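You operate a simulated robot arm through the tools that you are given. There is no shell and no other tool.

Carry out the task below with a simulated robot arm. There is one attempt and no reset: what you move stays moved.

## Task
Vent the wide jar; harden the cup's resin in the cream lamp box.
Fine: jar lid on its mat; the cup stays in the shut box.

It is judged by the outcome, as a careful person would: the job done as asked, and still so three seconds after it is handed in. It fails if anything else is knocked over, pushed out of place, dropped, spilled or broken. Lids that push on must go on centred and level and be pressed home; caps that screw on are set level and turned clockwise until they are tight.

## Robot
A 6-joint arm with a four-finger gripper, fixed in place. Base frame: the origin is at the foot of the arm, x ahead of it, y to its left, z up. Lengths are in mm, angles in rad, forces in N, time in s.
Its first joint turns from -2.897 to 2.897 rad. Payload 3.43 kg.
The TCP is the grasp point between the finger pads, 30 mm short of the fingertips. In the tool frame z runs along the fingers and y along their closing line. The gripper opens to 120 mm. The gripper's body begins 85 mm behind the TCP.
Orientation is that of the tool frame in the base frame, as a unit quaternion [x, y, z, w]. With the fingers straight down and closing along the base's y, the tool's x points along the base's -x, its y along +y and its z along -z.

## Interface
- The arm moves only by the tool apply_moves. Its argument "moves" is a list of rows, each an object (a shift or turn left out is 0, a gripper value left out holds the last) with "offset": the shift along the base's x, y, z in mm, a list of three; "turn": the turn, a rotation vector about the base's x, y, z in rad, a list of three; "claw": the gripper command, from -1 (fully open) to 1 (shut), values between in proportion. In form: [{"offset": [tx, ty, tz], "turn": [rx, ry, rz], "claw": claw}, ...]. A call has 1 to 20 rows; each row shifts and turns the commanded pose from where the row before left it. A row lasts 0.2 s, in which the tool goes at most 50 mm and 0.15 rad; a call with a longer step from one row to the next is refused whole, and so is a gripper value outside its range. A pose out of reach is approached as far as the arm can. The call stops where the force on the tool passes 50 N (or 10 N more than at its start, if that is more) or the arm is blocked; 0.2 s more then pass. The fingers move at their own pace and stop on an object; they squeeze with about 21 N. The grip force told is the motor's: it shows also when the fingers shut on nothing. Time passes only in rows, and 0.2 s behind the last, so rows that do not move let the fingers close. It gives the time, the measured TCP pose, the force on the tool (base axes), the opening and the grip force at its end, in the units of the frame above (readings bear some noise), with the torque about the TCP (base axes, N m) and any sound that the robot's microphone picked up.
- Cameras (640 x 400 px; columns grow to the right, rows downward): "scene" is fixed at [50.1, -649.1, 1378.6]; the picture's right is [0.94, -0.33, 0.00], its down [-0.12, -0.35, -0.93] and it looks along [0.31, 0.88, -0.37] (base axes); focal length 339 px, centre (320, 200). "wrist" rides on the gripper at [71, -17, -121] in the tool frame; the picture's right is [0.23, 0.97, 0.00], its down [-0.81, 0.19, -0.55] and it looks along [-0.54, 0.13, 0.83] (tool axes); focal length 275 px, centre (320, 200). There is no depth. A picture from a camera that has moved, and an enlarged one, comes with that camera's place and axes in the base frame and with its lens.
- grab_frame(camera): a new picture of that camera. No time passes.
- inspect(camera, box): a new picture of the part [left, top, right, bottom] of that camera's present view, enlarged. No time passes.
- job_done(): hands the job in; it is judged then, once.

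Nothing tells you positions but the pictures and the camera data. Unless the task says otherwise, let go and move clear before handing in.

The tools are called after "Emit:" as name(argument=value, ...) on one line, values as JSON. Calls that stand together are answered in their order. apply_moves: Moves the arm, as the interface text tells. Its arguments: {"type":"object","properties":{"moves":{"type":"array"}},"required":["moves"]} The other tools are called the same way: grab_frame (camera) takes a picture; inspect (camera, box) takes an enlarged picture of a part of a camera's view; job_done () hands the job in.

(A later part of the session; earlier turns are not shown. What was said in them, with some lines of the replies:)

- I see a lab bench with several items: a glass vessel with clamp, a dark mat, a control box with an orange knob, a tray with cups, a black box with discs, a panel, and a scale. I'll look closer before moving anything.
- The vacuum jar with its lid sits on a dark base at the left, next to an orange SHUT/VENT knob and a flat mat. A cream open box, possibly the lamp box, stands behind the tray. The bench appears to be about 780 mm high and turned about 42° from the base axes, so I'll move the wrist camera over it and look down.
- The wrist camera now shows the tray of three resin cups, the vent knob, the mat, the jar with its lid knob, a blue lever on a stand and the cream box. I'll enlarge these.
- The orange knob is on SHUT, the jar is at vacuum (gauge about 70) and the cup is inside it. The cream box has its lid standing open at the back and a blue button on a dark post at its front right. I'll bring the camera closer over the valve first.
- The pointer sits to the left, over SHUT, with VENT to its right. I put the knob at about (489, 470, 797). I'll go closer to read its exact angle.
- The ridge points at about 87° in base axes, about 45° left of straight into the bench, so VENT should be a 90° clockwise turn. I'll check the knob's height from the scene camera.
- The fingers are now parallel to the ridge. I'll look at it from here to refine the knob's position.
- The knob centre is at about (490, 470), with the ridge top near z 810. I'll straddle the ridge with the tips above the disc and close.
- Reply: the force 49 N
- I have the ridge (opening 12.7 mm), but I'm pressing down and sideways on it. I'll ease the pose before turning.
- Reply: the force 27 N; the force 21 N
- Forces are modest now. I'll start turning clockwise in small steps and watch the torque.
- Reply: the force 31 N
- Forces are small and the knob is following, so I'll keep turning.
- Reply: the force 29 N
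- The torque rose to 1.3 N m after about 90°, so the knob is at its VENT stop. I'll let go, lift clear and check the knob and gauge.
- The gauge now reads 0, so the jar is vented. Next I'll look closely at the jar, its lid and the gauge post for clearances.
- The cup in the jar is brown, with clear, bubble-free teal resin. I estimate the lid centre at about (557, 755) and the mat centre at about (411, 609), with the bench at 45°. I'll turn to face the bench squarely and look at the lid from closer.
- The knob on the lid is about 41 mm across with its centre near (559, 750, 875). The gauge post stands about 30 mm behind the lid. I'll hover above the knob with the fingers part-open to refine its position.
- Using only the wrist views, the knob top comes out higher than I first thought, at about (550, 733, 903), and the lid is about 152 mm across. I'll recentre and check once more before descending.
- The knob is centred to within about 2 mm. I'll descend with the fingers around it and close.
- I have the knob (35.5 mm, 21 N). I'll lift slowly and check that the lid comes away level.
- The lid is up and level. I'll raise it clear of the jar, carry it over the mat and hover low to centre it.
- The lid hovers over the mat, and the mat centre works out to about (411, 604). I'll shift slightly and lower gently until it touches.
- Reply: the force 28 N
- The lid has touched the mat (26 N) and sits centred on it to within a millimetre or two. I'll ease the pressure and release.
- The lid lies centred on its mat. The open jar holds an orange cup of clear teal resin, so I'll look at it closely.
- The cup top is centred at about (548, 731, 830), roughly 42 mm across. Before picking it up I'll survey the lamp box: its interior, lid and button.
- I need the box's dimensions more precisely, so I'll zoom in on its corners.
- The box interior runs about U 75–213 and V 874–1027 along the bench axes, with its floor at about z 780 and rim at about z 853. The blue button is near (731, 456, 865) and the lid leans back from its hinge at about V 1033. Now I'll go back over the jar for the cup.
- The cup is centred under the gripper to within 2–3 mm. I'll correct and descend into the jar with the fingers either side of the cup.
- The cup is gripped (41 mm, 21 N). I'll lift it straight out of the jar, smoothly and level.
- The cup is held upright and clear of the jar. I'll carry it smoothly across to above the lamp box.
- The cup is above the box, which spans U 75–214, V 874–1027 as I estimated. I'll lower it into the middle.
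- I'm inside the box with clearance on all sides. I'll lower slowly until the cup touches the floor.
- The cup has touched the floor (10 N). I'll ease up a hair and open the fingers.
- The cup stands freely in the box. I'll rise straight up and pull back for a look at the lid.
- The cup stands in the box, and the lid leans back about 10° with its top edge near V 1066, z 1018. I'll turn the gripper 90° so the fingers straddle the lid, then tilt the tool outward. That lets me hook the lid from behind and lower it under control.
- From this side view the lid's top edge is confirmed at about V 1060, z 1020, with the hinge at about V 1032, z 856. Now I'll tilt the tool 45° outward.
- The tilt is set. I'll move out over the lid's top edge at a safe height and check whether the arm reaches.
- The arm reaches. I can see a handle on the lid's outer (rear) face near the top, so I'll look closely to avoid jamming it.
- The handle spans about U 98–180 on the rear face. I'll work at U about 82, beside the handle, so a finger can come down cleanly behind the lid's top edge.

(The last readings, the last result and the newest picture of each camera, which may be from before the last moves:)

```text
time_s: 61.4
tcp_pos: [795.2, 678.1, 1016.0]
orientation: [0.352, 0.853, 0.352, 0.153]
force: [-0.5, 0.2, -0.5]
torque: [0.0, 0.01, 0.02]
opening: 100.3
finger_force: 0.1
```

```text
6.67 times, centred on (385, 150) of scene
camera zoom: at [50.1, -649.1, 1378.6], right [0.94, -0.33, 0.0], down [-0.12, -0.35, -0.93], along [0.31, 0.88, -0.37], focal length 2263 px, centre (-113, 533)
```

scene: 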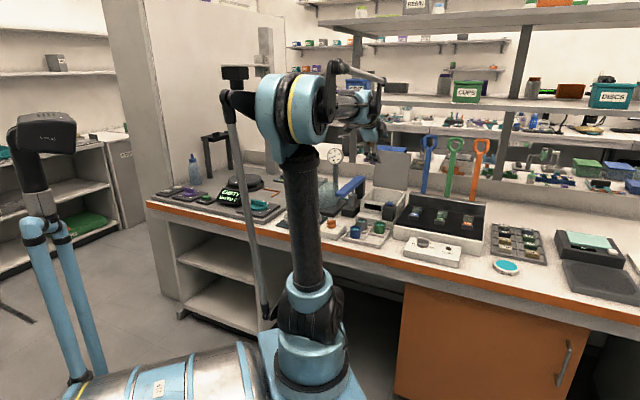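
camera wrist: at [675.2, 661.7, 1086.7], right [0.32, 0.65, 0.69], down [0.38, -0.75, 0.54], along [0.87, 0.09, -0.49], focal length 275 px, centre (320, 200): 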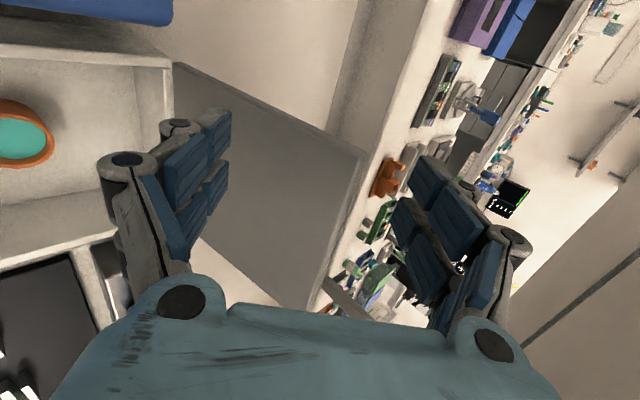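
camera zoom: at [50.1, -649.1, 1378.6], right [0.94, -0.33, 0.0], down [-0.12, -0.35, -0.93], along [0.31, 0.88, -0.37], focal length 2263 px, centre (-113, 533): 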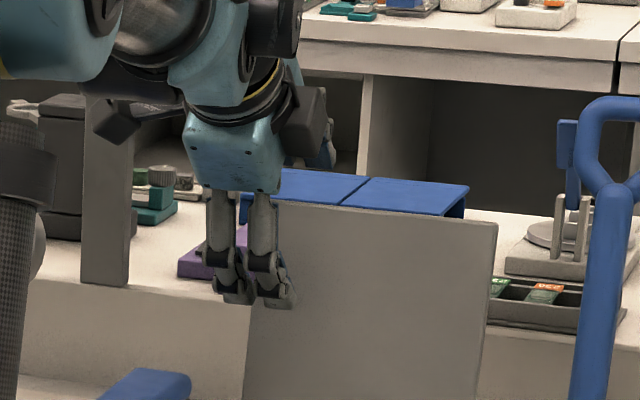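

Emit:
inspect(camera="scene", box=[360, 130, 400, 170])

Emit:
inspect(camera="wrist", box=[80, 80, 280, 280])

```text
10.00 times, centred on (380, 150) of scene
camera zoom: at [50.1, -649.1, 1378.6], right [0.94, -0.33, 0.0], down [-0.12, -0.35, -0.93], along [0.31, 0.88, -0.37], focal length 3394 px, centre (-280, 700)
```

zoom: 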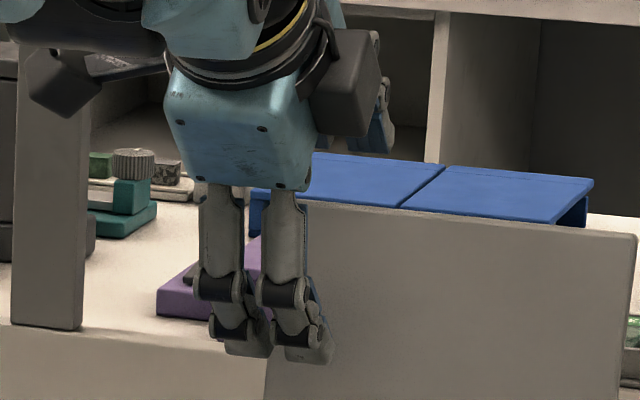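

```text
2.00 times, centred on (180, 180) of wrist
camera zoom: at [675.2, 661.7, 1086.7], right [0.32, 0.65, 0.69], down [0.38, -0.75, 0.54], along [0.87, 0.09, -0.49], focal length 551 px, centre (600, 240)
```

zoom: 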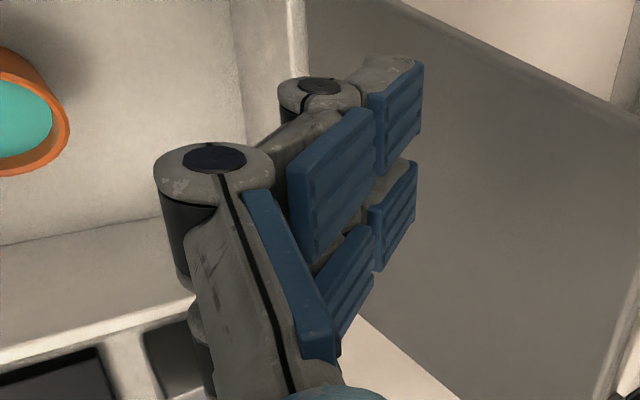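

Each gripper side is really a pair of sub-fingers about 50 mm wide overall, so I'll shift a little further left (U about 71) to stay off the handle. Then I'll finish descending behind the lid.

Emit:
apply_moves(moves=[{"offset": [-8, 8, 0]}, {"offset": [0, 0, -10]}, {"offset": [0, 0, -10]}, {"offset": [0, 0, -10]}, {"offset": [0, 0, 0]}])

Emit:
grab_frame(camera="wrist")

Emit:
inspect(camera="scene", box=[350, 120, 430, 200])

```text
time_s: 62.6
tcp_pos: [786.2, 686.6, 985.8]
orientation: [0.352, 0.853, 0.353, 0.153]
force: [0.4, -0.8, -0.1]
torque: [-0.02, 0.0, -0.03]
opening: 99.9
finger_force: 0.1
```

```text
taken
camera wrist: at [667.5, 670.2, 1056.0], right [0.32, 0.65, 0.69], down [0.38, -0.75, 0.54], along [0.87, 0.09, -0.49], focal length 275 px, centre (320, 200)
```

wrist: 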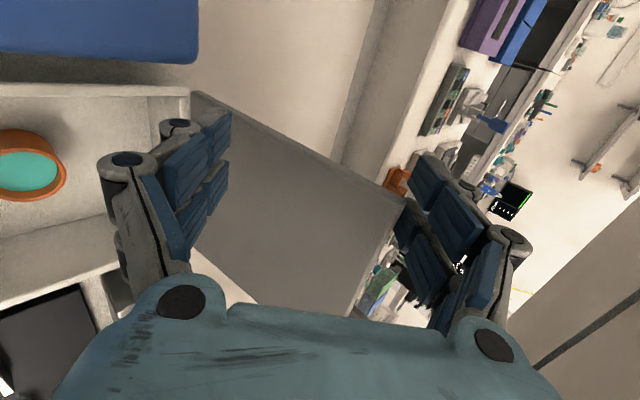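

```text
5.00 times, centred on (390, 160) of scene
camera zoom: at [50.1, -649.1, 1378.6], right [0.94, -0.33, 0.0], down [-0.12, -0.35, -0.93], along [0.31, 0.88, -0.37], focal length 1697 px, centre (-30, 400)
```

zoom: 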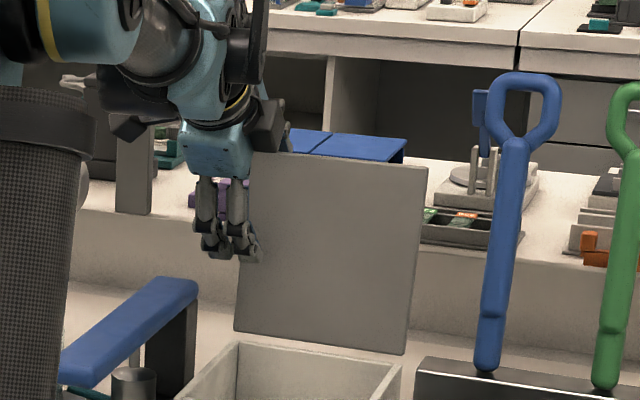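

The far finger is now behind the lid's top edge with no contact. I'll pull gently forward and watch the force and the lid.

Emit:
apply_moves(moves=[{"offset": [-4, -4, 0]}, {"offset": [-4, -4, 0]}, {"offset": [-4, -4, 0]}, {"offset": [-4, -4, 0]}, {"offset": [0, 0, 0]}])

Emit:
grab_frame(camera="wrist")

Emit:
inspect(camera="scene", box=[350, 120, 430, 200])

```text
time_s: 63.8
tcp_pos: [771.5, 671.0, 984.6]
orientation: [0.352, 0.853, 0.352, 0.153]
force: [0.1, 0.5, 0.2]
torque: [0.02, 0.01, -0.01]
opening: 100.9
finger_force: 1.4
```

```text
taken
camera wrist: at [651.0, 654.2, 1055.7], right [0.32, 0.65, 0.69], down [0.38, -0.75, 0.54], along [0.87, 0.09, -0.49], focal length 275 px, centre (320, 200)
```

wrist: 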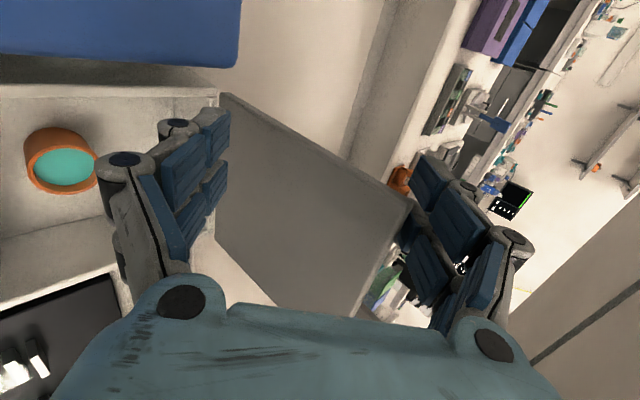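

```text
5.00 times, centred on (390, 160) of scene
camera zoom: at [50.1, -649.1, 1378.6], right [0.94, -0.33, 0.0], down [-0.12, -0.35, -0.93], along [0.31, 0.88, -0.37], focal length 1697 px, centre (-30, 400)
```

zoom: 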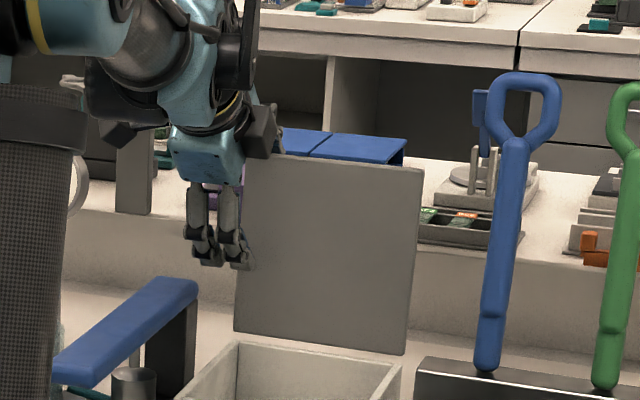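

The lid is following the far finger. I'll keep pulling.

Emit:
apply_moves(moves=[{"offset": [-5, -5, 0]}, {"offset": [-5, -5, 0]}, {"offset": [-5, -5, 0]}, {"offset": [0, 0, 0]}])

Emit:
grab_frame(camera="wrist")

Emit:
inspect(camera="scene", box=[350, 120, 430, 200])

```text
time_s: 64.8
tcp_pos: [755.3, 655.0, 984.6]
orientation: [0.353, 0.853, 0.353, 0.153]
force: [-0.4, 0.4, -0.1]
torque: [-0.04, -0.03, 0.01]
opening: 100.3
finger_force: 0.1
```

```text
taken
camera wrist: at [635.2, 638.6, 1055.6], right [0.32, 0.65, 0.69], down [0.38, -0.75, 0.54], along [0.87, 0.09, -0.49], focal length 275 px, centre (320, 200)
```

wrist: 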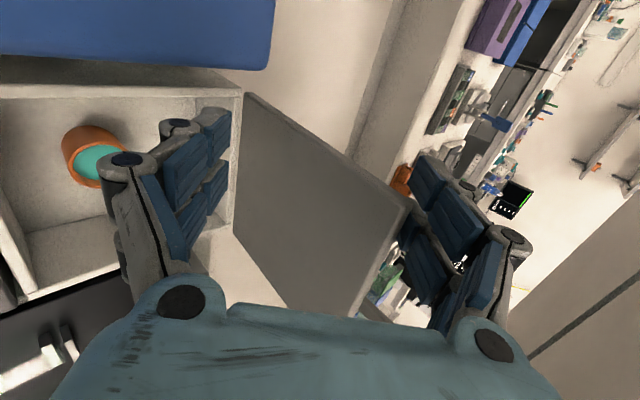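

```text
5.00 times, centred on (390, 160) of scene
camera zoom: at [50.1, -649.1, 1378.6], right [0.94, -0.33, 0.0], down [-0.12, -0.35, -0.93], along [0.31, 0.88, -0.37], focal length 1697 px, centre (-30, 400)
```

zoom: 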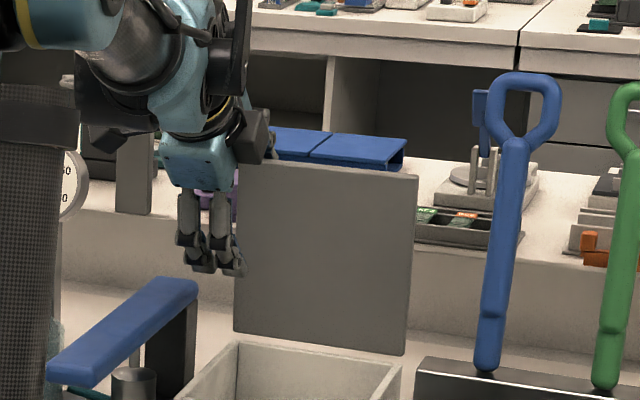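

The lid is about upright. I'll narrow the gap around it slowly so that both fingers cage the lid before it tips forward.

Emit:
apply_moves(moves=[{"offset": [0, 0, 0], "claw": -0.55}, {"offset": [0, 0, 0], "claw": -0.43}, {"offset": [0, 0, 0], "claw": -0.31}, {"offset": [0, 0, 0], "claw": -0.19}, {"offset": [0, 0, 0], "claw": -0.07}, {"offset": [0, 0, 0], "claw": 0.05}, {"offset": [0, 0, 0], "claw": 0.15}, {"offset": [0, 0, 0]}])

Emit:
grab_frame(camera="wrist")

Emit:
inspect(camera="scene", box=[350, 120, 430, 200])

```text
time_s: 66.6
tcp_pos: [755.5, 655.4, 984.8]
orientation: [0.352, 0.853, 0.353, 0.153]
force: [-0.3, -0.3, -0.4]
torque: [-0.02, 0.03, -0.03]
opening: 51.5
finger_force: 0.4
```

```text
taken
camera wrist: at [635.2, 638.7, 1055.6], right [0.32, 0.65, 0.69], down [0.38, -0.75, 0.54], along [0.87, 0.09, -0.49], focal length 275 px, centre (320, 200)
```

wrist: 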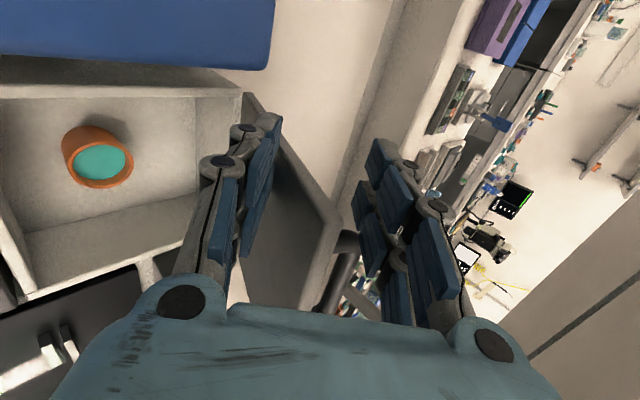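

```text
5.00 times, centred on (390, 160) of scene
camera zoom: at [50.1, -649.1, 1378.6], right [0.94, -0.33, 0.0], down [-0.12, -0.35, -0.93], along [0.31, 0.88, -0.37], focal length 1697 px, centre (-30, 400)
```

zoom: 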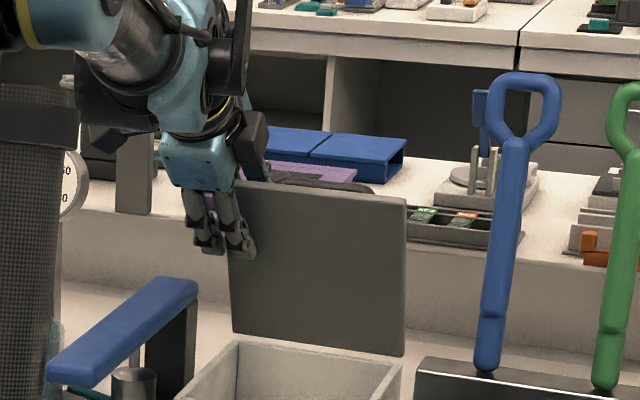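

The lid is now caged and leaning forward. I'll keep guiding it forward along its arc.

Emit:
apply_moves(moves=[{"offset": [-5, -5, 0]}, {"offset": [-5, -5, 0]}, {"offset": [-5, -5, 0]}, {"offset": [-5, -5, 0]}, {"offset": [-5, -5, 0]}, {"offset": [0, 0, 0]}])

Emit:
grab_frame(camera="wrist")

Emit:
inspect(camera="scene", box=[350, 120, 430, 200])

```text
time_s: 68.0
tcp_pos: [730.6, 631.0, 985.2]
orientation: [0.353, 0.853, 0.352, 0.153]
force: [-0.8, 0.4, -0.7]
torque: [-0.02, 0.0, 0.01]
opening: 51.5
finger_force: 0.1
```

```text
taken
camera wrist: at [610.1, 613.8, 1055.8], right [0.32, 0.65, 0.69], down [0.38, -0.75, 0.54], along [0.87, 0.09, -0.49], focal length 275 px, centre (320, 200)
```

wrist: 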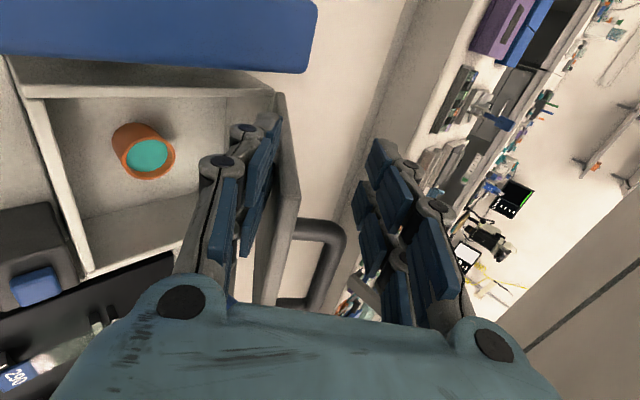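

```text
5.00 times, centred on (390, 160) of scene
camera zoom: at [50.1, -649.1, 1378.6], right [0.94, -0.33, 0.0], down [-0.12, -0.35, -0.93], along [0.31, 0.88, -0.37], focal length 1697 px, centre (-30, 400)
```

zoom: 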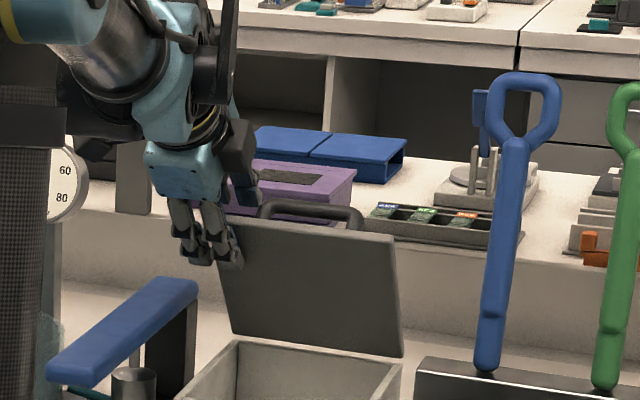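

The lid now rests on the near finger at roughly 37° forward of vertical. I'll lower it along its arc with that finger as the support.

Emit:
apply_moves(moves=[{"offset": [-4.5, -4.5, -1.1]}, {"offset": [-4.5, -4.5, -1.1]}, {"offset": [-4.5, -4.5, -1.1]}, {"offset": [-4.5, -4.5, -3.6]}, {"offset": [-4.5, -4.5, -3.6]}, {"offset": [-4.5, -4.5, -3.7]}, {"offset": [-4.5, -4.5, -3.7]}, {"offset": [0, 0, 0]}])

Emit:
grab_frame(camera="wrist")

Emit:
inspect(camera="scene", box=[350, 130, 430, 210])

```text
time_s: 69.8
tcp_pos: [699.4, 598.4, 968.2]
orientation: [0.353, 0.853, 0.353, 0.153]
force: [0.1, -0.1, -0.2]
torque: [-0.02, 0.02, -0.04]
opening: 51.6
finger_force: 0.4
```

```text
taken
camera wrist: at [579.6, 581.7, 1038.9], right [0.32, 0.65, 0.69], down [0.38, -0.75, 0.54], along [0.87, 0.09, -0.49], focal length 275 px, centre (320, 200)
```

wrist: 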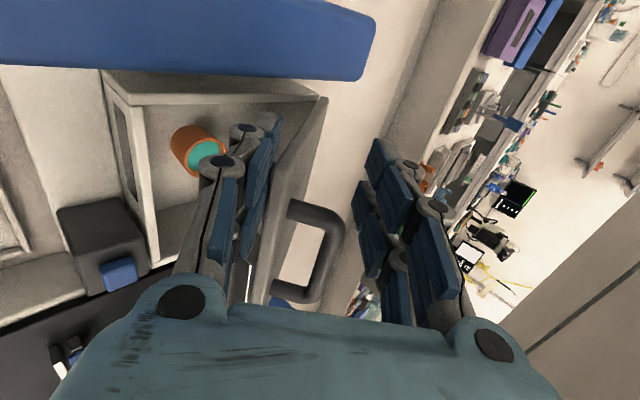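

```text
5.00 times, centred on (390, 170) of scene
camera zoom: at [50.1, -649.1, 1378.6], right [0.94, -0.33, 0.0], down [-0.12, -0.35, -0.93], along [0.31, 0.88, -0.37], focal length 1697 px, centre (-30, 350)
```

zoom: 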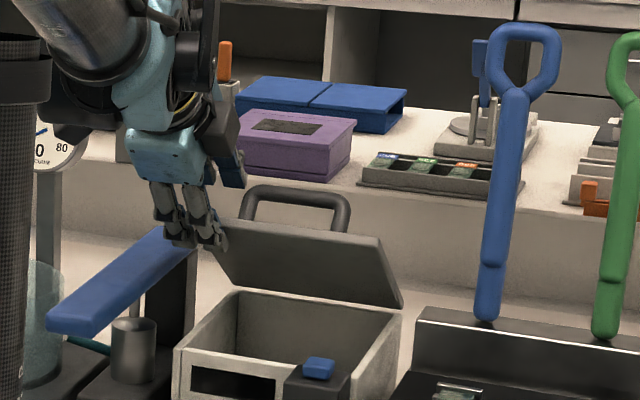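

The lid is coming down in a controlled way. The pump lever's edge is close on my left (U about 30–40), so I'll shift slightly right and then continue lowering.

Emit:
apply_moves(moves=[{"offset": [3.5, -3.5, 0]}, {"offset": [3.5, -3.5, 0]}, {"offset": [-3.75, -3.75, -4.3]}, {"offset": [-3.75, -3.75, -4.3]}, {"offset": [-3.75, -3.75, -4.3]}, {"offset": [-3.75, -3.75, -4.3]}, {"offset": [0, 0, 0]}])

Emit:
grab_frame(camera="wrist")

Emit:
inspect(camera="scene", box=[350, 130, 430, 210])

```text
time_s: 71.4
tcp_pos: [691.2, 577.5, 949.0]
orientation: [0.353, 0.853, 0.352, 0.153]
force: [0.4, -0.8, -0.7]
torque: [-0.02, 0.03, -0.01]
opening: 51.5
finger_force: 0.5
```

```text
taken
camera wrist: at [571.1, 560.9, 1021.3], right [0.32, 0.65, 0.69], down [0.38, -0.75, 0.54], along [0.87, 0.09, -0.49], focal length 275 px, centre (320, 200)
```

wrist: 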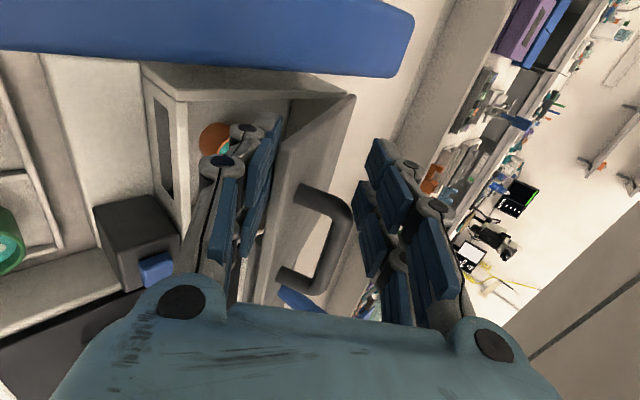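

```text
5.00 times, centred on (390, 170) of scene
camera zoom: at [50.1, -649.1, 1378.6], right [0.94, -0.33, 0.0], down [-0.12, -0.35, -0.93], along [0.31, 0.88, -0.37], focal length 1697 px, centre (-30, 350)
```

zoom: 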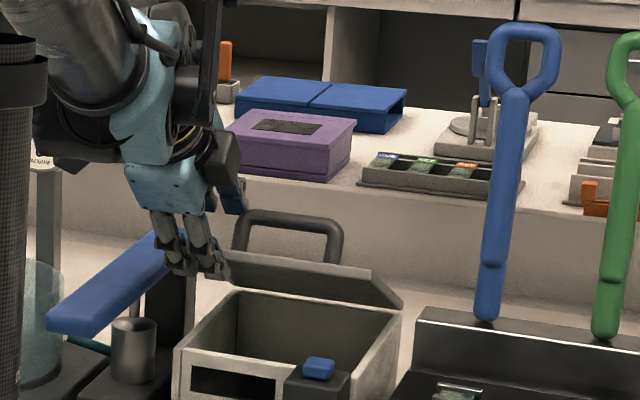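

The lid is about 65° over. I'll open the fingers slightly to give its handle room and continue down.

Emit:
apply_moves(moves=[{"offset": [-2.3, -2.3, -5], "claw": 0.07}, {"offset": [-2.3, -2.3, -5], "claw": -0.02}, {"offset": [-2.3, -2.3, -5], "claw": -0.1}, {"offset": [0, 0, 0]}])

Emit:
grab_frame(camera="wrist")

Emit:
inspect(camera="scene", box=[350, 130, 430, 210])

```text
time_s: 72.4
tcp_pos: [683.6, 569.7, 936.8]
orientation: [0.352, 0.853, 0.352, 0.153]
force: [-1.1, 0.3, 0.1]
torque: [0.01, -0.01, 0.01]
opening: 66.3
finger_force: 0.5
```

```text
taken
camera wrist: at [564.7, 553.2, 1006.8], right [0.32, 0.65, 0.69], down [0.38, -0.75, 0.54], along [0.87, 0.09, -0.49], focal length 275 px, centre (320, 200)
```

wrist: 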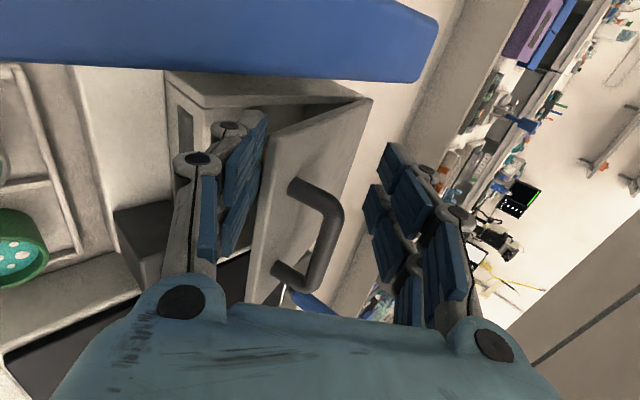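

```text
5.00 times, centred on (390, 170) of scene
camera zoom: at [50.1, -649.1, 1378.6], right [0.94, -0.33, 0.0], down [-0.12, -0.35, -0.93], along [0.31, 0.88, -0.37], focal length 1697 px, centre (-30, 350)
```

zoom: 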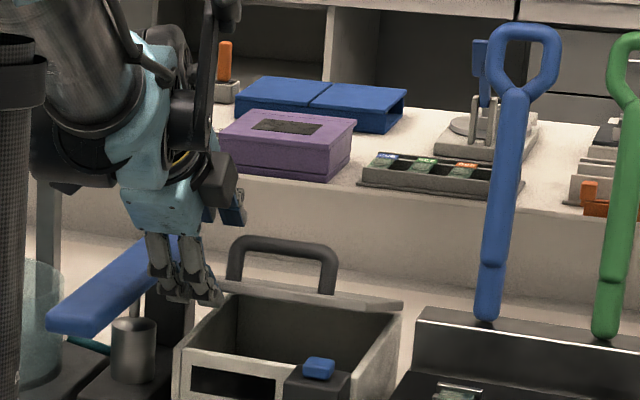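

Emit:
apply_moves(moves=[{"offset": [-1.4, -1.4, -5]}, {"offset": [-1.4, -1.4, -5]}, {"offset": [-1.4, -1.4, -5]}, {"offset": [0, 0, 0]}])

Emit:
grab_frame(camera="wrist")

Emit:
inspect(camera="scene", box=[350, 130, 430, 210])

```text
time_s: 73.4
tcp_pos: [680.6, 564.6, 920.6]
orientation: [0.353, 0.853, 0.352, 0.153]
force: [0.1, -1.0, -1.4]
torque: [0.0, 0.0, 0.01]
opening: 66.6
finger_force: 0.6
```

```text
taken
camera wrist: at [560.0, 548.8, 991.0], right [0.32, 0.65, 0.69], down [0.38, -0.75, 0.54], along [0.87, 0.09, -0.49], focal length 275 px, centre (320, 200)
```

wrist: 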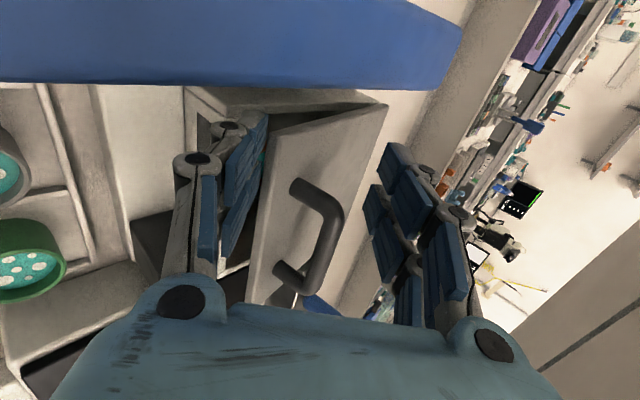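

```text
5.00 times, centred on (390, 170) of scene
camera zoom: at [50.1, -649.1, 1378.6], right [0.94, -0.33, 0.0], down [-0.12, -0.35, -0.93], along [0.31, 0.88, -0.37], focal length 1697 px, centre (-30, 350)
```

zoom: 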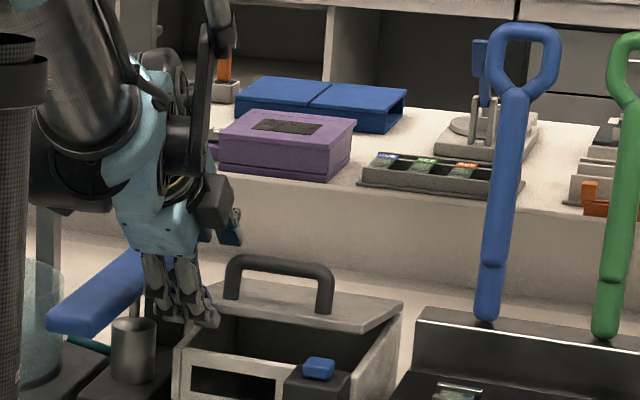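

Emit:
apply_moves(moves=[{"offset": [0, 0, -4]}, {"offset": [0, 0, -4]}, {"offset": [-2, -2, 0]}, {"offset": [-2, -2, 0]}, {"offset": [0, 0, 0]}])

Emit:
grab_frame(camera="wrist")

Emit:
inspect(camera="scene", box=[350, 150, 430, 230])

```text
time_s: 74.6
tcp_pos: [676.1, 560.8, 911.7]
orientation: [0.352, 0.853, 0.353, 0.153]
force: [-0.5, 0.3, -0.1]
torque: [-0.01, 0.0, 0.02]
opening: 66.1
finger_force: 0.1
```

```text
taken
camera wrist: at [556.0, 545.1, 983.2], right [0.32, 0.65, 0.69], down [0.38, -0.75, 0.54], along [0.87, 0.09, -0.49], focal length 275 px, centre (320, 200)
```

wrist: 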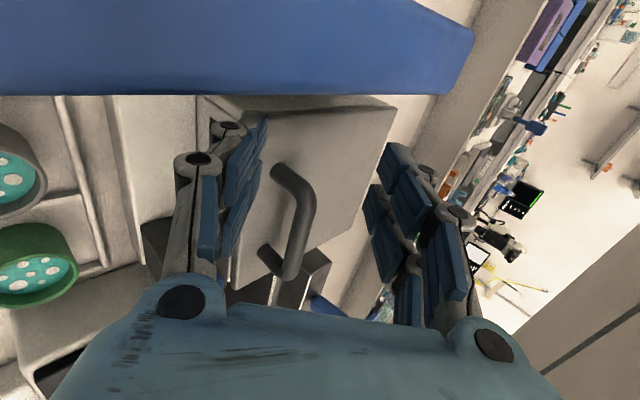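

```text
5.00 times, centred on (390, 190) of scene
camera zoom: at [50.1, -649.1, 1378.6], right [0.94, -0.33, 0.0], down [-0.12, -0.35, -0.93], along [0.31, 0.88, -0.37], focal length 1697 px, centre (-30, 250)
```

zoom: 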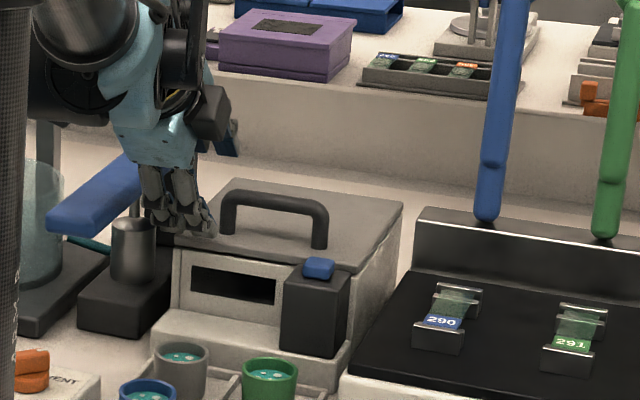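

The lid appears to have come down flat. I'll withdraw the near finger horizontally, then rise clear.

Emit:
apply_moves(moves=[{"offset": [-4, -4, 0]}, {"offset": [-4, -4, 0]}, {"offset": [-5, -5, 5]}, {"offset": [-7, -7, 12]}, {"offset": [-10, -10, 20]}, {"offset": [-10, -10, 30]}, {"offset": [-10, -10, 40]}, {"offset": [0, 0, 40]}, {"offset": [0, 0, 0]}])

Emit:
grab_frame(camera="wrist")

Emit:
inspect(camera="scene", box=[350, 150, 430, 230])

```text
time_s: 76.6
tcp_pos: [626.2, 510.7, 1059.4]
orientation: [0.352, 0.853, 0.353, 0.153]
force: [-0.9, -0.9, -0.3]
torque: [-0.02, -0.01, -0.01]
opening: 66.0
finger_force: 0.1
```

```text
taken
camera wrist: at [506.0, 493.9, 1131.0], right [0.32, 0.65, 0.69], down [0.38, -0.75, 0.54], along [0.87, 0.09, -0.49], focal length 275 px, centre (320, 200)
```

wrist: 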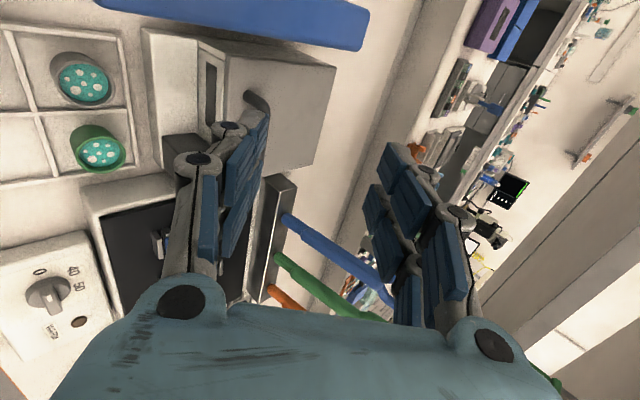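

```text
5.00 times, centred on (390, 190) of scene
camera zoom: at [50.1, -649.1, 1378.6], right [0.94, -0.33, 0.0], down [-0.12, -0.35, -0.93], along [0.31, 0.88, -0.37], focal length 1697 px, centre (-30, 250)
```

zoom: 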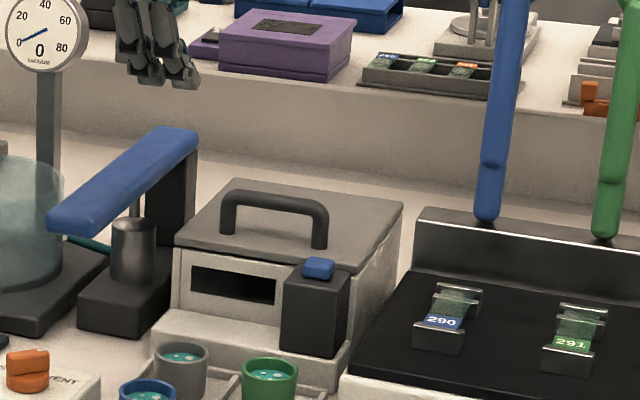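

The lid is shut flat. Next I'll straighten the tool, close the fingers and look at the blue button from above.

Emit:
apply_moves(moves=[{"offset": [10, -5, 0], "turn": [-0.0926, 0.0926, 0], "claw": 0.4}, {"offset": [10, -5, 0], "turn": [-0.0926, 0.0926, 0], "claw": 1.0}, {"offset": [15, -8, 0], "turn": [-0.0926, 0.0926, 0]}, {"offset": [15, -8, 0], "turn": [-0.0926, 0.0926, 0]}, {"offset": [15, -8, 0], "turn": [-0.0926, 0.0926, 0]}, {"offset": [15, -8, 0], "turn": [-0.0926, 0.0926, 0]}, {"offset": [0, 0, -50]}, {"offset": [0, 0, -20]}, {"offset": [0, 0, 0]}])

Emit:
grab_frame(camera="wrist")

Emit:
inspect(camera="scene", box=[350, 150, 430, 230])

```text
time_s: 78.6
tcp_pos: [706.1, 468.9, 988.0]
orientation: [0.379, 0.925, -0.002, 0.006]
force: [-0.6, 0.1, 0.2]
torque: [0.0, 0.0, 0.0]
opening: 0.2
finger_force: 20.6
```

```text
taken
camera wrist: at [642.1, 507.9, 1105.8], right [0.52, 0.85, 0.0], down [0.71, -0.43, 0.56], along [0.48, -0.29, -0.83], focal length 275 px, centre (320, 200)
```

wrist: 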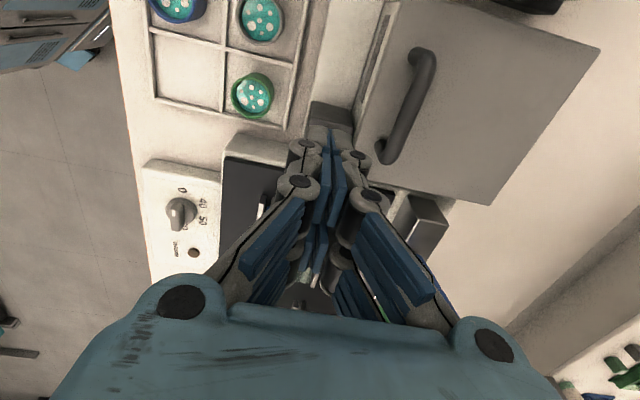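

```text
5.00 times, centred on (390, 190) of scene
camera zoom: at [50.1, -649.1, 1378.6], right [0.94, -0.33, 0.0], down [-0.12, -0.35, -0.93], along [0.31, 0.88, -0.37], focal length 1697 px, centre (-30, 250)
```

zoom: 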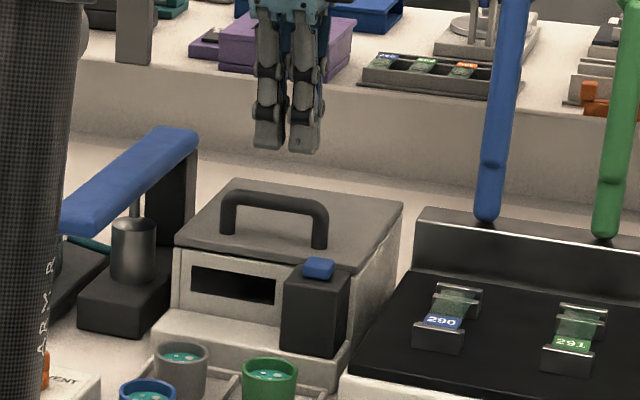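

The fingers hide the button from this angle, so I'll shift back a little to measure it.

Emit:
apply_moves(moves=[{"offset": [-30, -30, 0]}, {"offset": [-15, -15, 0]}, {"offset": [0, 0, 0]}])

Emit:
inspect(camera="wrist", box=[320, 40, 520, 165])

Emit:
grab_frame(camera="wrist")

```text
time_s: 79.4
tcp_pos: [659.9, 423.6, 987.3]
orientation: [0.38, 0.925, -0.001, 0.006]
force: [0.7, -0.1, 0.0]
torque: [0.01, 0.02, -0.03]
opening: 0.2
finger_force: 21.4
```

```text
3.20 times, centred on (420, 102) of wrist
camera zoom: at [596.7, 464.1, 1105.8], right [0.52, 0.85, 0.0], down [0.71, -0.43, 0.56], along [0.48, -0.29, -0.83], focal length 881 px, centre (0, 512)
```

zoom: 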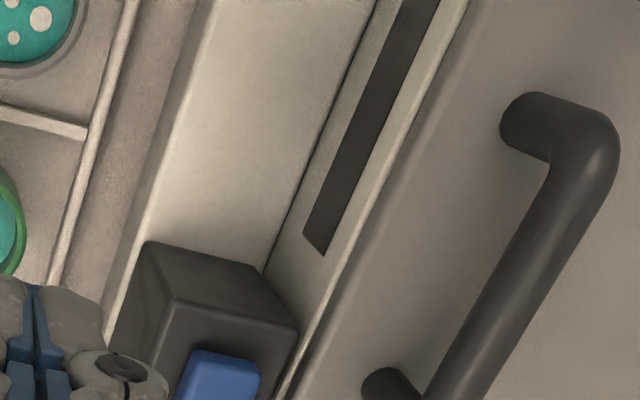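

```text
taken
camera wrist: at [596.7, 464.1, 1105.8], right [0.52, 0.85, 0.0], down [0.71, -0.43, 0.56], along [0.48, -0.29, -0.83], focal length 275 px, centre (320, 200)
```

wrist: 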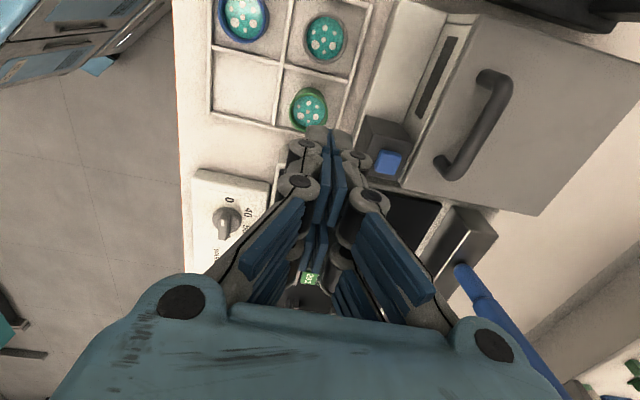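

The button centre is at about (736, 458), top z about 860. I'll bring the closed fingertips over it and come down.

Emit:
apply_moves(moves=[{"offset": [25.2, 10.8, 0]}, {"offset": [25.2, 10.8, 0]}, {"offset": [25.2, 10.9, 0]}, {"offset": [0, 0, -40]}, {"offset": [0, 0, -40]}, {"offset": [0, 0, 0]}])

Emit:
inspect(camera="scene", box=[360, 160, 420, 220])

Emit:
grab_frame(camera="wrist")

```text
time_s: 80.8
tcp_pos: [734.9, 457.6, 909.5]
orientation: [0.379, 0.925, 0.0, 0.007]
force: [0.4, 0.0, -0.2]
torque: [-0.02, 0.01, 0.01]
opening: 0.0
finger_force: 21.6
```

```text
6.67 times, centred on (390, 190) of scene
camera zoom: at [50.1, -649.1, 1378.6], right [0.94, -0.33, 0.0], down [-0.12, -0.35, -0.93], along [0.31, 0.88, -0.37], focal length 2263 px, centre (-147, 267)
```

zoom: 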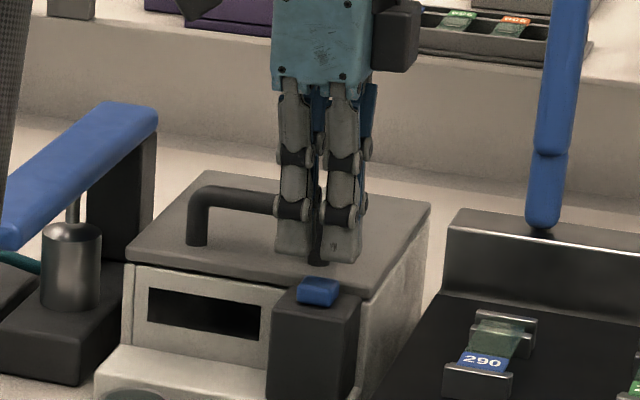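

```text
taken
camera wrist: at [671.3, 497.6, 1027.8], right [0.52, 0.85, 0.0], down [0.71, -0.43, 0.56], along [0.48, -0.29, -0.83], focal length 275 px, centre (320, 200)
```

wrist: 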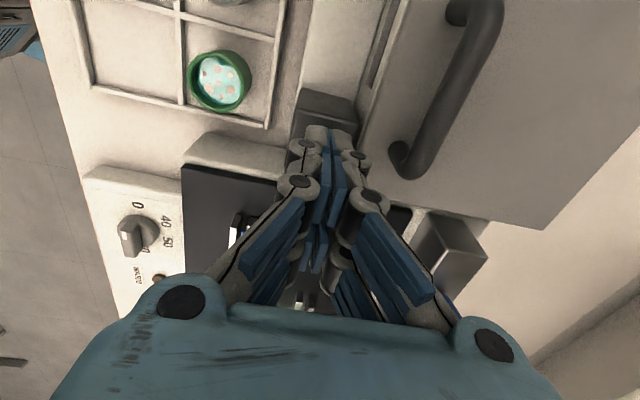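

The fingertips line up over the button. I'll come down gently until it depresses.

Emit:
apply_moves(moves=[{"offset": [1, -1, -8]}, {"offset": [0, 0, -6]}, {"offset": [0, 0, -3]}, {"offset": [0, 0, 0]}])

Emit:
inspect(camera="scene", box=[360, 160, 420, 220])

```text
time_s: 81.8
tcp_pos: [737.5, 457.0, 892.1]
orientation: [0.38, 0.925, -0.001, 0.005]
force: [0.7, 0.8, -0.3]
torque: [0.03, 0.01, 0.0]
opening: 0.0
finger_force: 21.1
```

```text
6.67 times, centred on (390, 190) of scene
camera zoom: at [50.1, -649.1, 1378.6], right [0.94, -0.33, 0.0], down [-0.12, -0.35, -0.93], along [0.31, 0.88, -0.37], focal length 2263 px, centre (-147, 267)
```

zoom: 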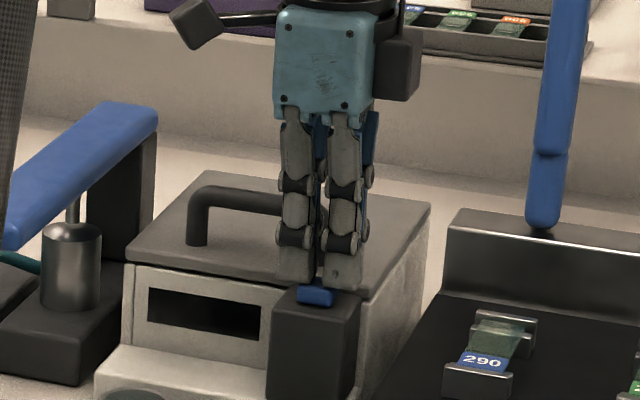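

Emit:
apply_moves(moves=[{"offset": [0, 0, -1.5]}, {"offset": [0, 0, -1.5]}, {"offset": [0, 0, -1.5]}, {"offset": [0, 0, 0]}])

Emit:
inspect(camera="scene", box=[360, 160, 420, 220])

```text
time_s: 82.8
tcp_pos: [737.6, 457.3, 888.7]
orientation: [0.38, 0.925, 0.0, 0.007]
force: [-1.0, -0.3, 1.7]
torque: [0.01, 0.02, -0.01]
opening: 6.0
finger_force: 33.9
heard: click
```

```text
6.67 times, centred on (390, 190) of scene
camera zoom: at [50.1, -649.1, 1378.6], right [0.94, -0.33, 0.0], down [-0.12, -0.35, -0.93], along [0.31, 0.88, -0.37], focal length 2263 px, centre (-147, 267)
```

zoom: 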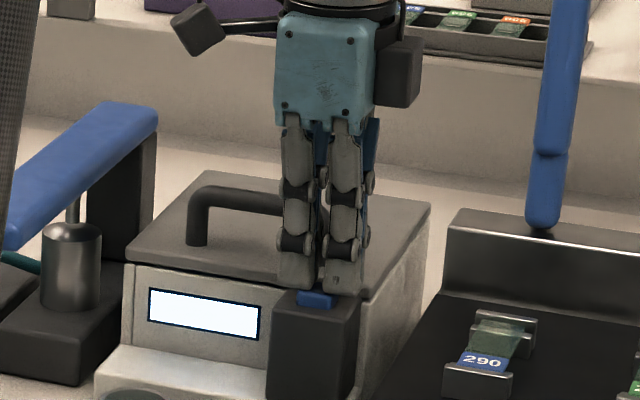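

I heard a click and the lamp window is lit. I'll lift off the button carefully and check that the lamp stays on.

Emit:
apply_moves(moves=[{"offset": [0, 0, 3]}, {"offset": [0, 0, 8]}, {"offset": [0, 0, 20]}, {"offset": [0, 0, 30]}, {"offset": [0, 0, 0]}])

Emit:
inspect(camera="scene", box=[360, 160, 420, 220])

Emit:
grab_frame(camera="wrist")

```text
time_s: 84.0
tcp_pos: [739.7, 458.5, 949.4]
orientation: [0.38, 0.925, -0.001, 0.006]
force: [-0.1, -0.6, -0.2]
torque: [0.03, -0.01, 0.01]
opening: 0.0
finger_force: 32.6
```

```text
6.67 times, centred on (390, 190) of scene
camera zoom: at [50.1, -649.1, 1378.6], right [0.94, -0.33, 0.0], down [-0.12, -0.35, -0.93], along [0.31, 0.88, -0.37], focal length 2263 px, centre (-147, 267)
```

zoom: 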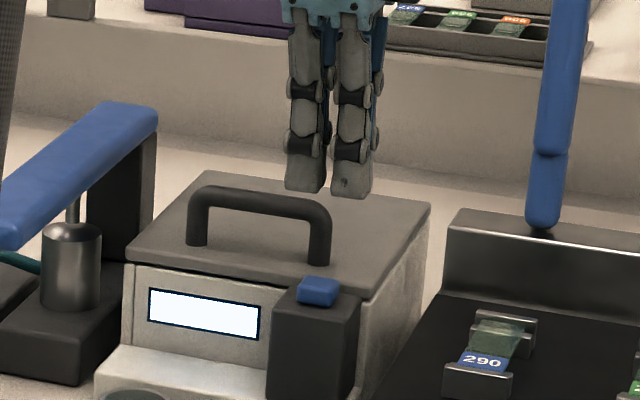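

```text
taken
camera wrist: at [674.8, 497.5, 1068.1], right [0.52, 0.85, 0.0], down [0.71, -0.43, 0.56], along [0.48, -0.29, -0.83], focal length 275 px, centre (320, 200)
```

wrist: 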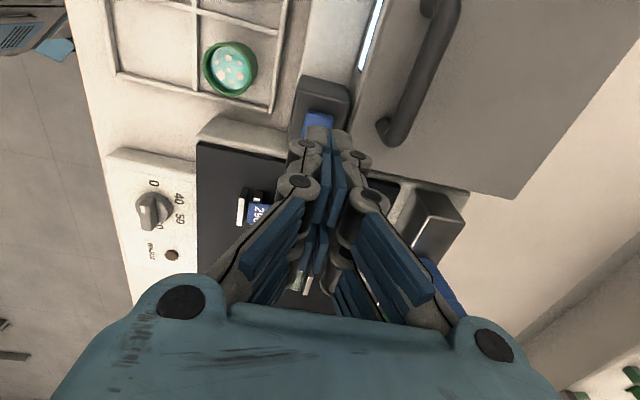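

The lamp stays lit with the lid shut. I'll back away and wait for the cure to finish.

Emit:
apply_moves(moves=[{"offset": [-10, -10, 30]}, {"offset": [-20, -20, 40]}, {"offset": [-20, -20, 30]}, {"offset": [-20, -20, 0], "claw": 0.5}, {"offset": [-20, -20, 0]}, {"offset": [0, 0, 0]}, {"offset": [0, 0, 0]}, {"offset": [0, 0, 0]}, {"offset": [0, 0, 0]}, {"offset": [0, 0, 0]}, {"offset": [0, 0, 0]}, {"offset": [0, 0, 0]}, {"offset": [0, 0, 0]}, {"offset": [0, 0, 0]}, {"offset": [0, 0, 0]}, {"offset": [0, 0, 0]}, {"offset": [0, 0, 0]}, {"offset": [0, 0, 0]}, {"offset": [0, 0, 0]}, {"offset": [0, 0, 0]}])

Emit:
inspect(camera="scene", box=[290, 140, 430, 240])

```text
time_s: 88.2
tcp_pos: [647.4, 366.1, 1048.2]
orientation: [0.38, 0.925, 0.0, 0.006]
force: [0.0, -0.1, 0.2]
torque: [0.02, 0.01, -0.02]
opening: 30.1
finger_force: 0.0
```

```text
4.00 times, centred on (360, 190) of scene
camera zoom: at [50.1, -649.1, 1378.6], right [0.94, -0.33, 0.0], down [-0.12, -0.35, -0.93], along [0.31, 0.88, -0.37], focal length 1358 px, centre (160, 240)
```

zoom: 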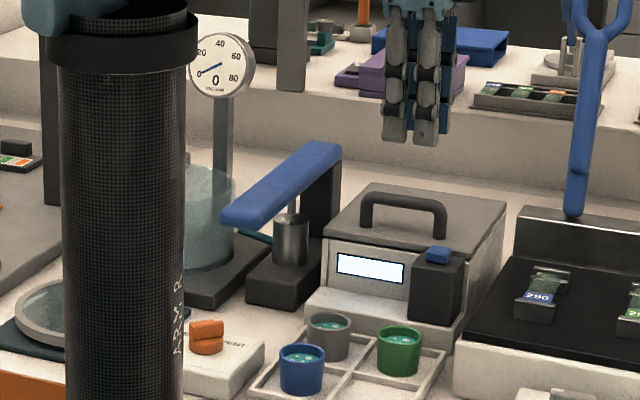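

Everything else is in its place and the lamp is still on. I'll keep waiting.

Emit:
apply_moves(moves=[{"offset": [0, 0, 0]}, {"offset": [0, 0, 0]}, {"offset": [0, 0, 0]}, {"offset": [0, 0, 0]}, {"offset": [0, 0, 0]}, {"offset": [0, 0, 0]}, {"offset": [0, 0, 0]}, {"offset": [0, 0, 0]}, {"offset": [0, 0, 0]}, {"offset": [0, 0, 0]}, {"offset": [0, 0, 0]}, {"offset": [0, 0, 0]}, {"offset": [0, 0, 0]}, {"offset": [0, 0, 0]}, {"offset": [0, 0, 0]}, {"offset": [0, 0, 0]}, {"offset": [0, 0, 0]}, {"offset": [0, 0, 0]}, {"offset": [0, 0, 0]}, {"offset": [0, 0, 0]}])

Emit:
inspect(camera="scene", box=[360, 160, 420, 220])

```text
time_s: 92.4
tcp_pos: [647.5, 367.0, 1049.1]
orientation: [0.379, 0.925, -0.001, 0.006]
force: [2.1, 0.4, -0.2]
torque: [-0.01, 0.01, -0.02]
opening: 29.9
finger_force: 0.0
```

```text
6.67 times, centred on (390, 190) of scene
camera zoom: at [50.1, -649.1, 1378.6], right [0.94, -0.33, 0.0], down [-0.12, -0.35, -0.93], along [0.31, 0.88, -0.37], focal length 2263 px, centre (-147, 267)
```

zoom: 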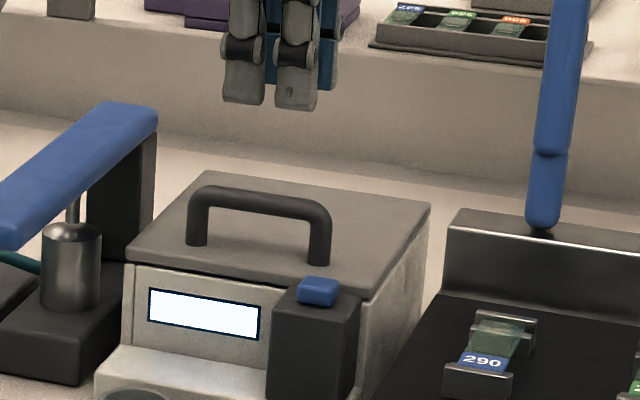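

Emit:
apply_moves(moves=[{"offset": [0, 0, 0]}, {"offset": [0, 0, 0]}, {"offset": [0, 0, 0]}, {"offset": [0, 0, 0]}, {"offset": [0, 0, 0]}, {"offset": [0, 0, 0]}, {"offset": [0, 0, 0]}, {"offset": [0, 0, 0]}, {"offset": [0, 0, 0]}, {"offset": [0, 0, 0]}, {"offset": [0, 0, 0]}, {"offset": [0, 0, 0]}, {"offset": [0, 0, 0]}, {"offset": [0, 0, 0]}, {"offset": [0, 0, 0]}, {"offset": [0, 0, 0]}, {"offset": [0, 0, 0]}, {"offset": [0, 0, 0]}, {"offset": [0, 0, 0]}, {"offset": [0, 0, 0]}])

Emit:
inspect(camera="scene", box=[360, 160, 420, 220])

```text
time_s: 96.6
tcp_pos: [646.8, 366.7, 1047.4]
orientation: [0.379, 0.925, 0.0, 0.006]
force: [0.5, 0.1, 0.6]
torque: [-0.02, 0.04, -0.02]
opening: 30.3
finger_force: 0.1
```

```text
6.67 times, centred on (390, 190) of scene
camera zoom: at [50.1, -649.1, 1378.6], right [0.94, -0.33, 0.0], down [-0.12, -0.35, -0.93], along [0.31, 0.88, -0.37], focal length 2263 px, centre (-147, 267)
```

zoom: 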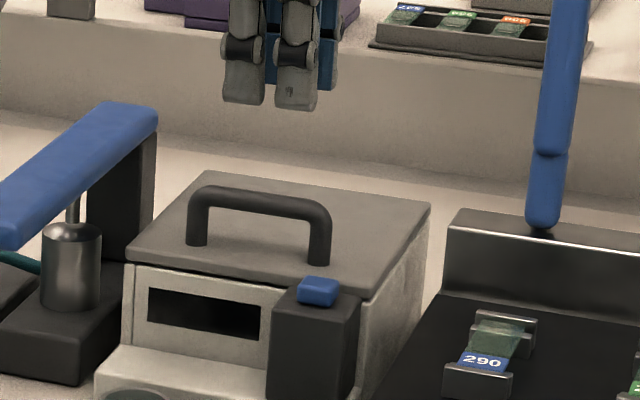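

The lamp has switched itself off at the end of its timed cycle. I'll check the final state of everything before handing in.

Emit:
grab_frame(camera="scene")

Emit:
grab_frame(camera="wrist")

Emit:
inspect(camera="scene", box=[384, 184, 404, 204])

Emit:
inspect(camera="scene", box=[270, 150, 400, 240])

```text
taken
```

scene: 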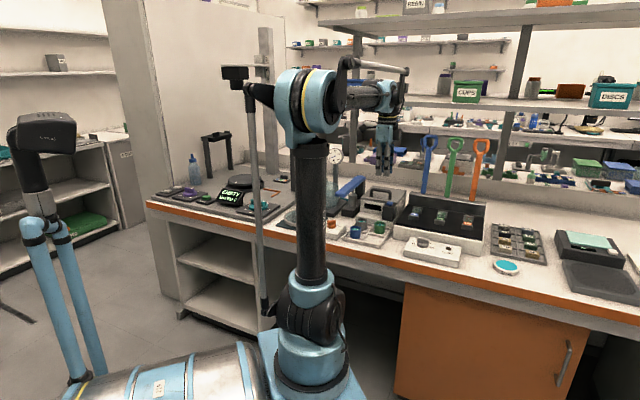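

```text
taken
camera wrist: at [583.7, 406.1, 1167.3], right [0.52, 0.85, 0.0], down [0.71, -0.43, 0.56], along [0.48, -0.29, -0.83], focal length 275 px, centre (320, 200)
```

wrist: 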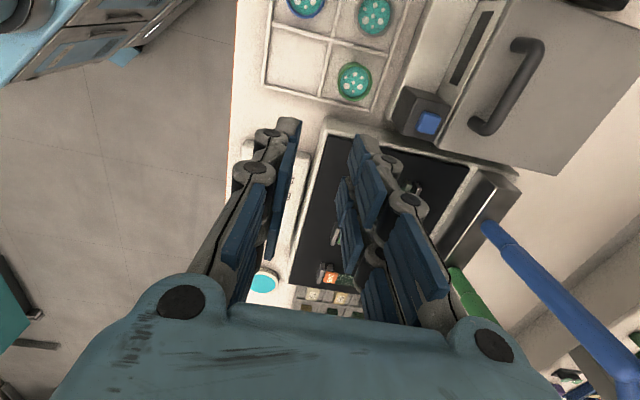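

```text
16.00 times, centred on (394, 194) of scene
camera zoom: at [50.1, -649.1, 1378.6], right [0.94, -0.33, 0.0], down [-0.12, -0.35, -0.93], along [0.31, 0.88, -0.37], focal length 5430 px, centre (-864, 296)
```

zoom: 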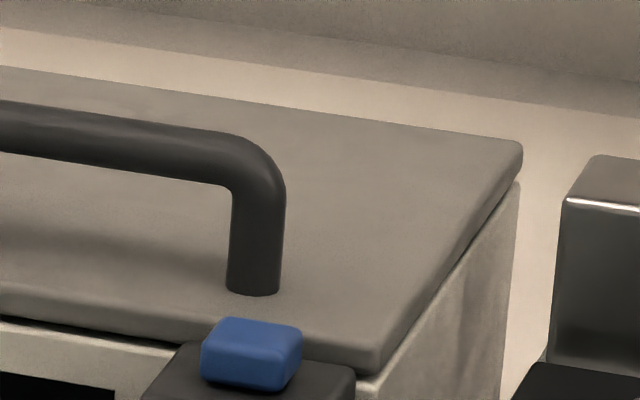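

```text
4.44 times, centred on (335, 195) of scene
camera zoom: at [50.1, -649.1, 1378.6], right [0.94, -0.33, 0.0], down [-0.12, -0.35, -0.93], along [0.31, 0.88, -0.37], focal length 1508 px, centre (253, 222)
```

zoom: 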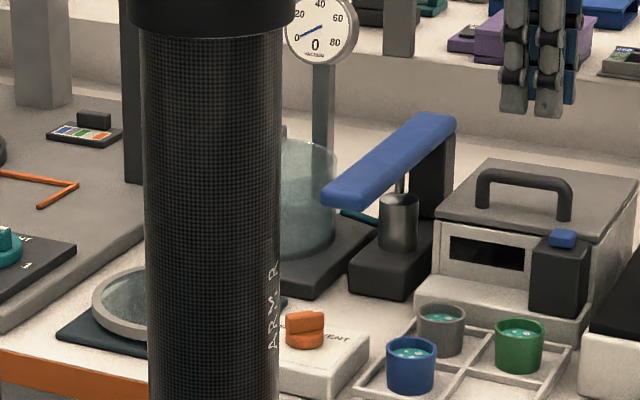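

The jar is vented, with the gauge at 0 and the knob on VENT. Its lid lies centred on the mat, and the orange cup is in the shut lamp box, which ran its full timed cycle and switched off. Nothing else has moved and the arm is clear, so I'm handing in.

Emit:
job_done()

```text
The job is handed in.
```

I vented the jar and ran the orange cup of resin through the lamp box, then handed the job in. I couldn't confirm the resin is hard, because the box's window is dark with the lamp off.

- **Jar:** the knob is on VENT and the gauge dropped from about 70 to 0. The lid lies centred on its mat.
- **Cup:** it sits upright in the middle of the cream lamp box with the lid shut. I took "the cup" to be the orange one inside the jar and left the three cups in the tray alone.
- **Lamp:** I pressed the blue button once and heard a click. The lamp stayed lit for about 10–13 seconds, then switched itself off.

I let the box lid drop the last centimetre or two as I pulled the finger out from under it, and it closed flat. Nothing else looked moved, dropped or spilled in the final pictures, and the arm was clear when I handed in.
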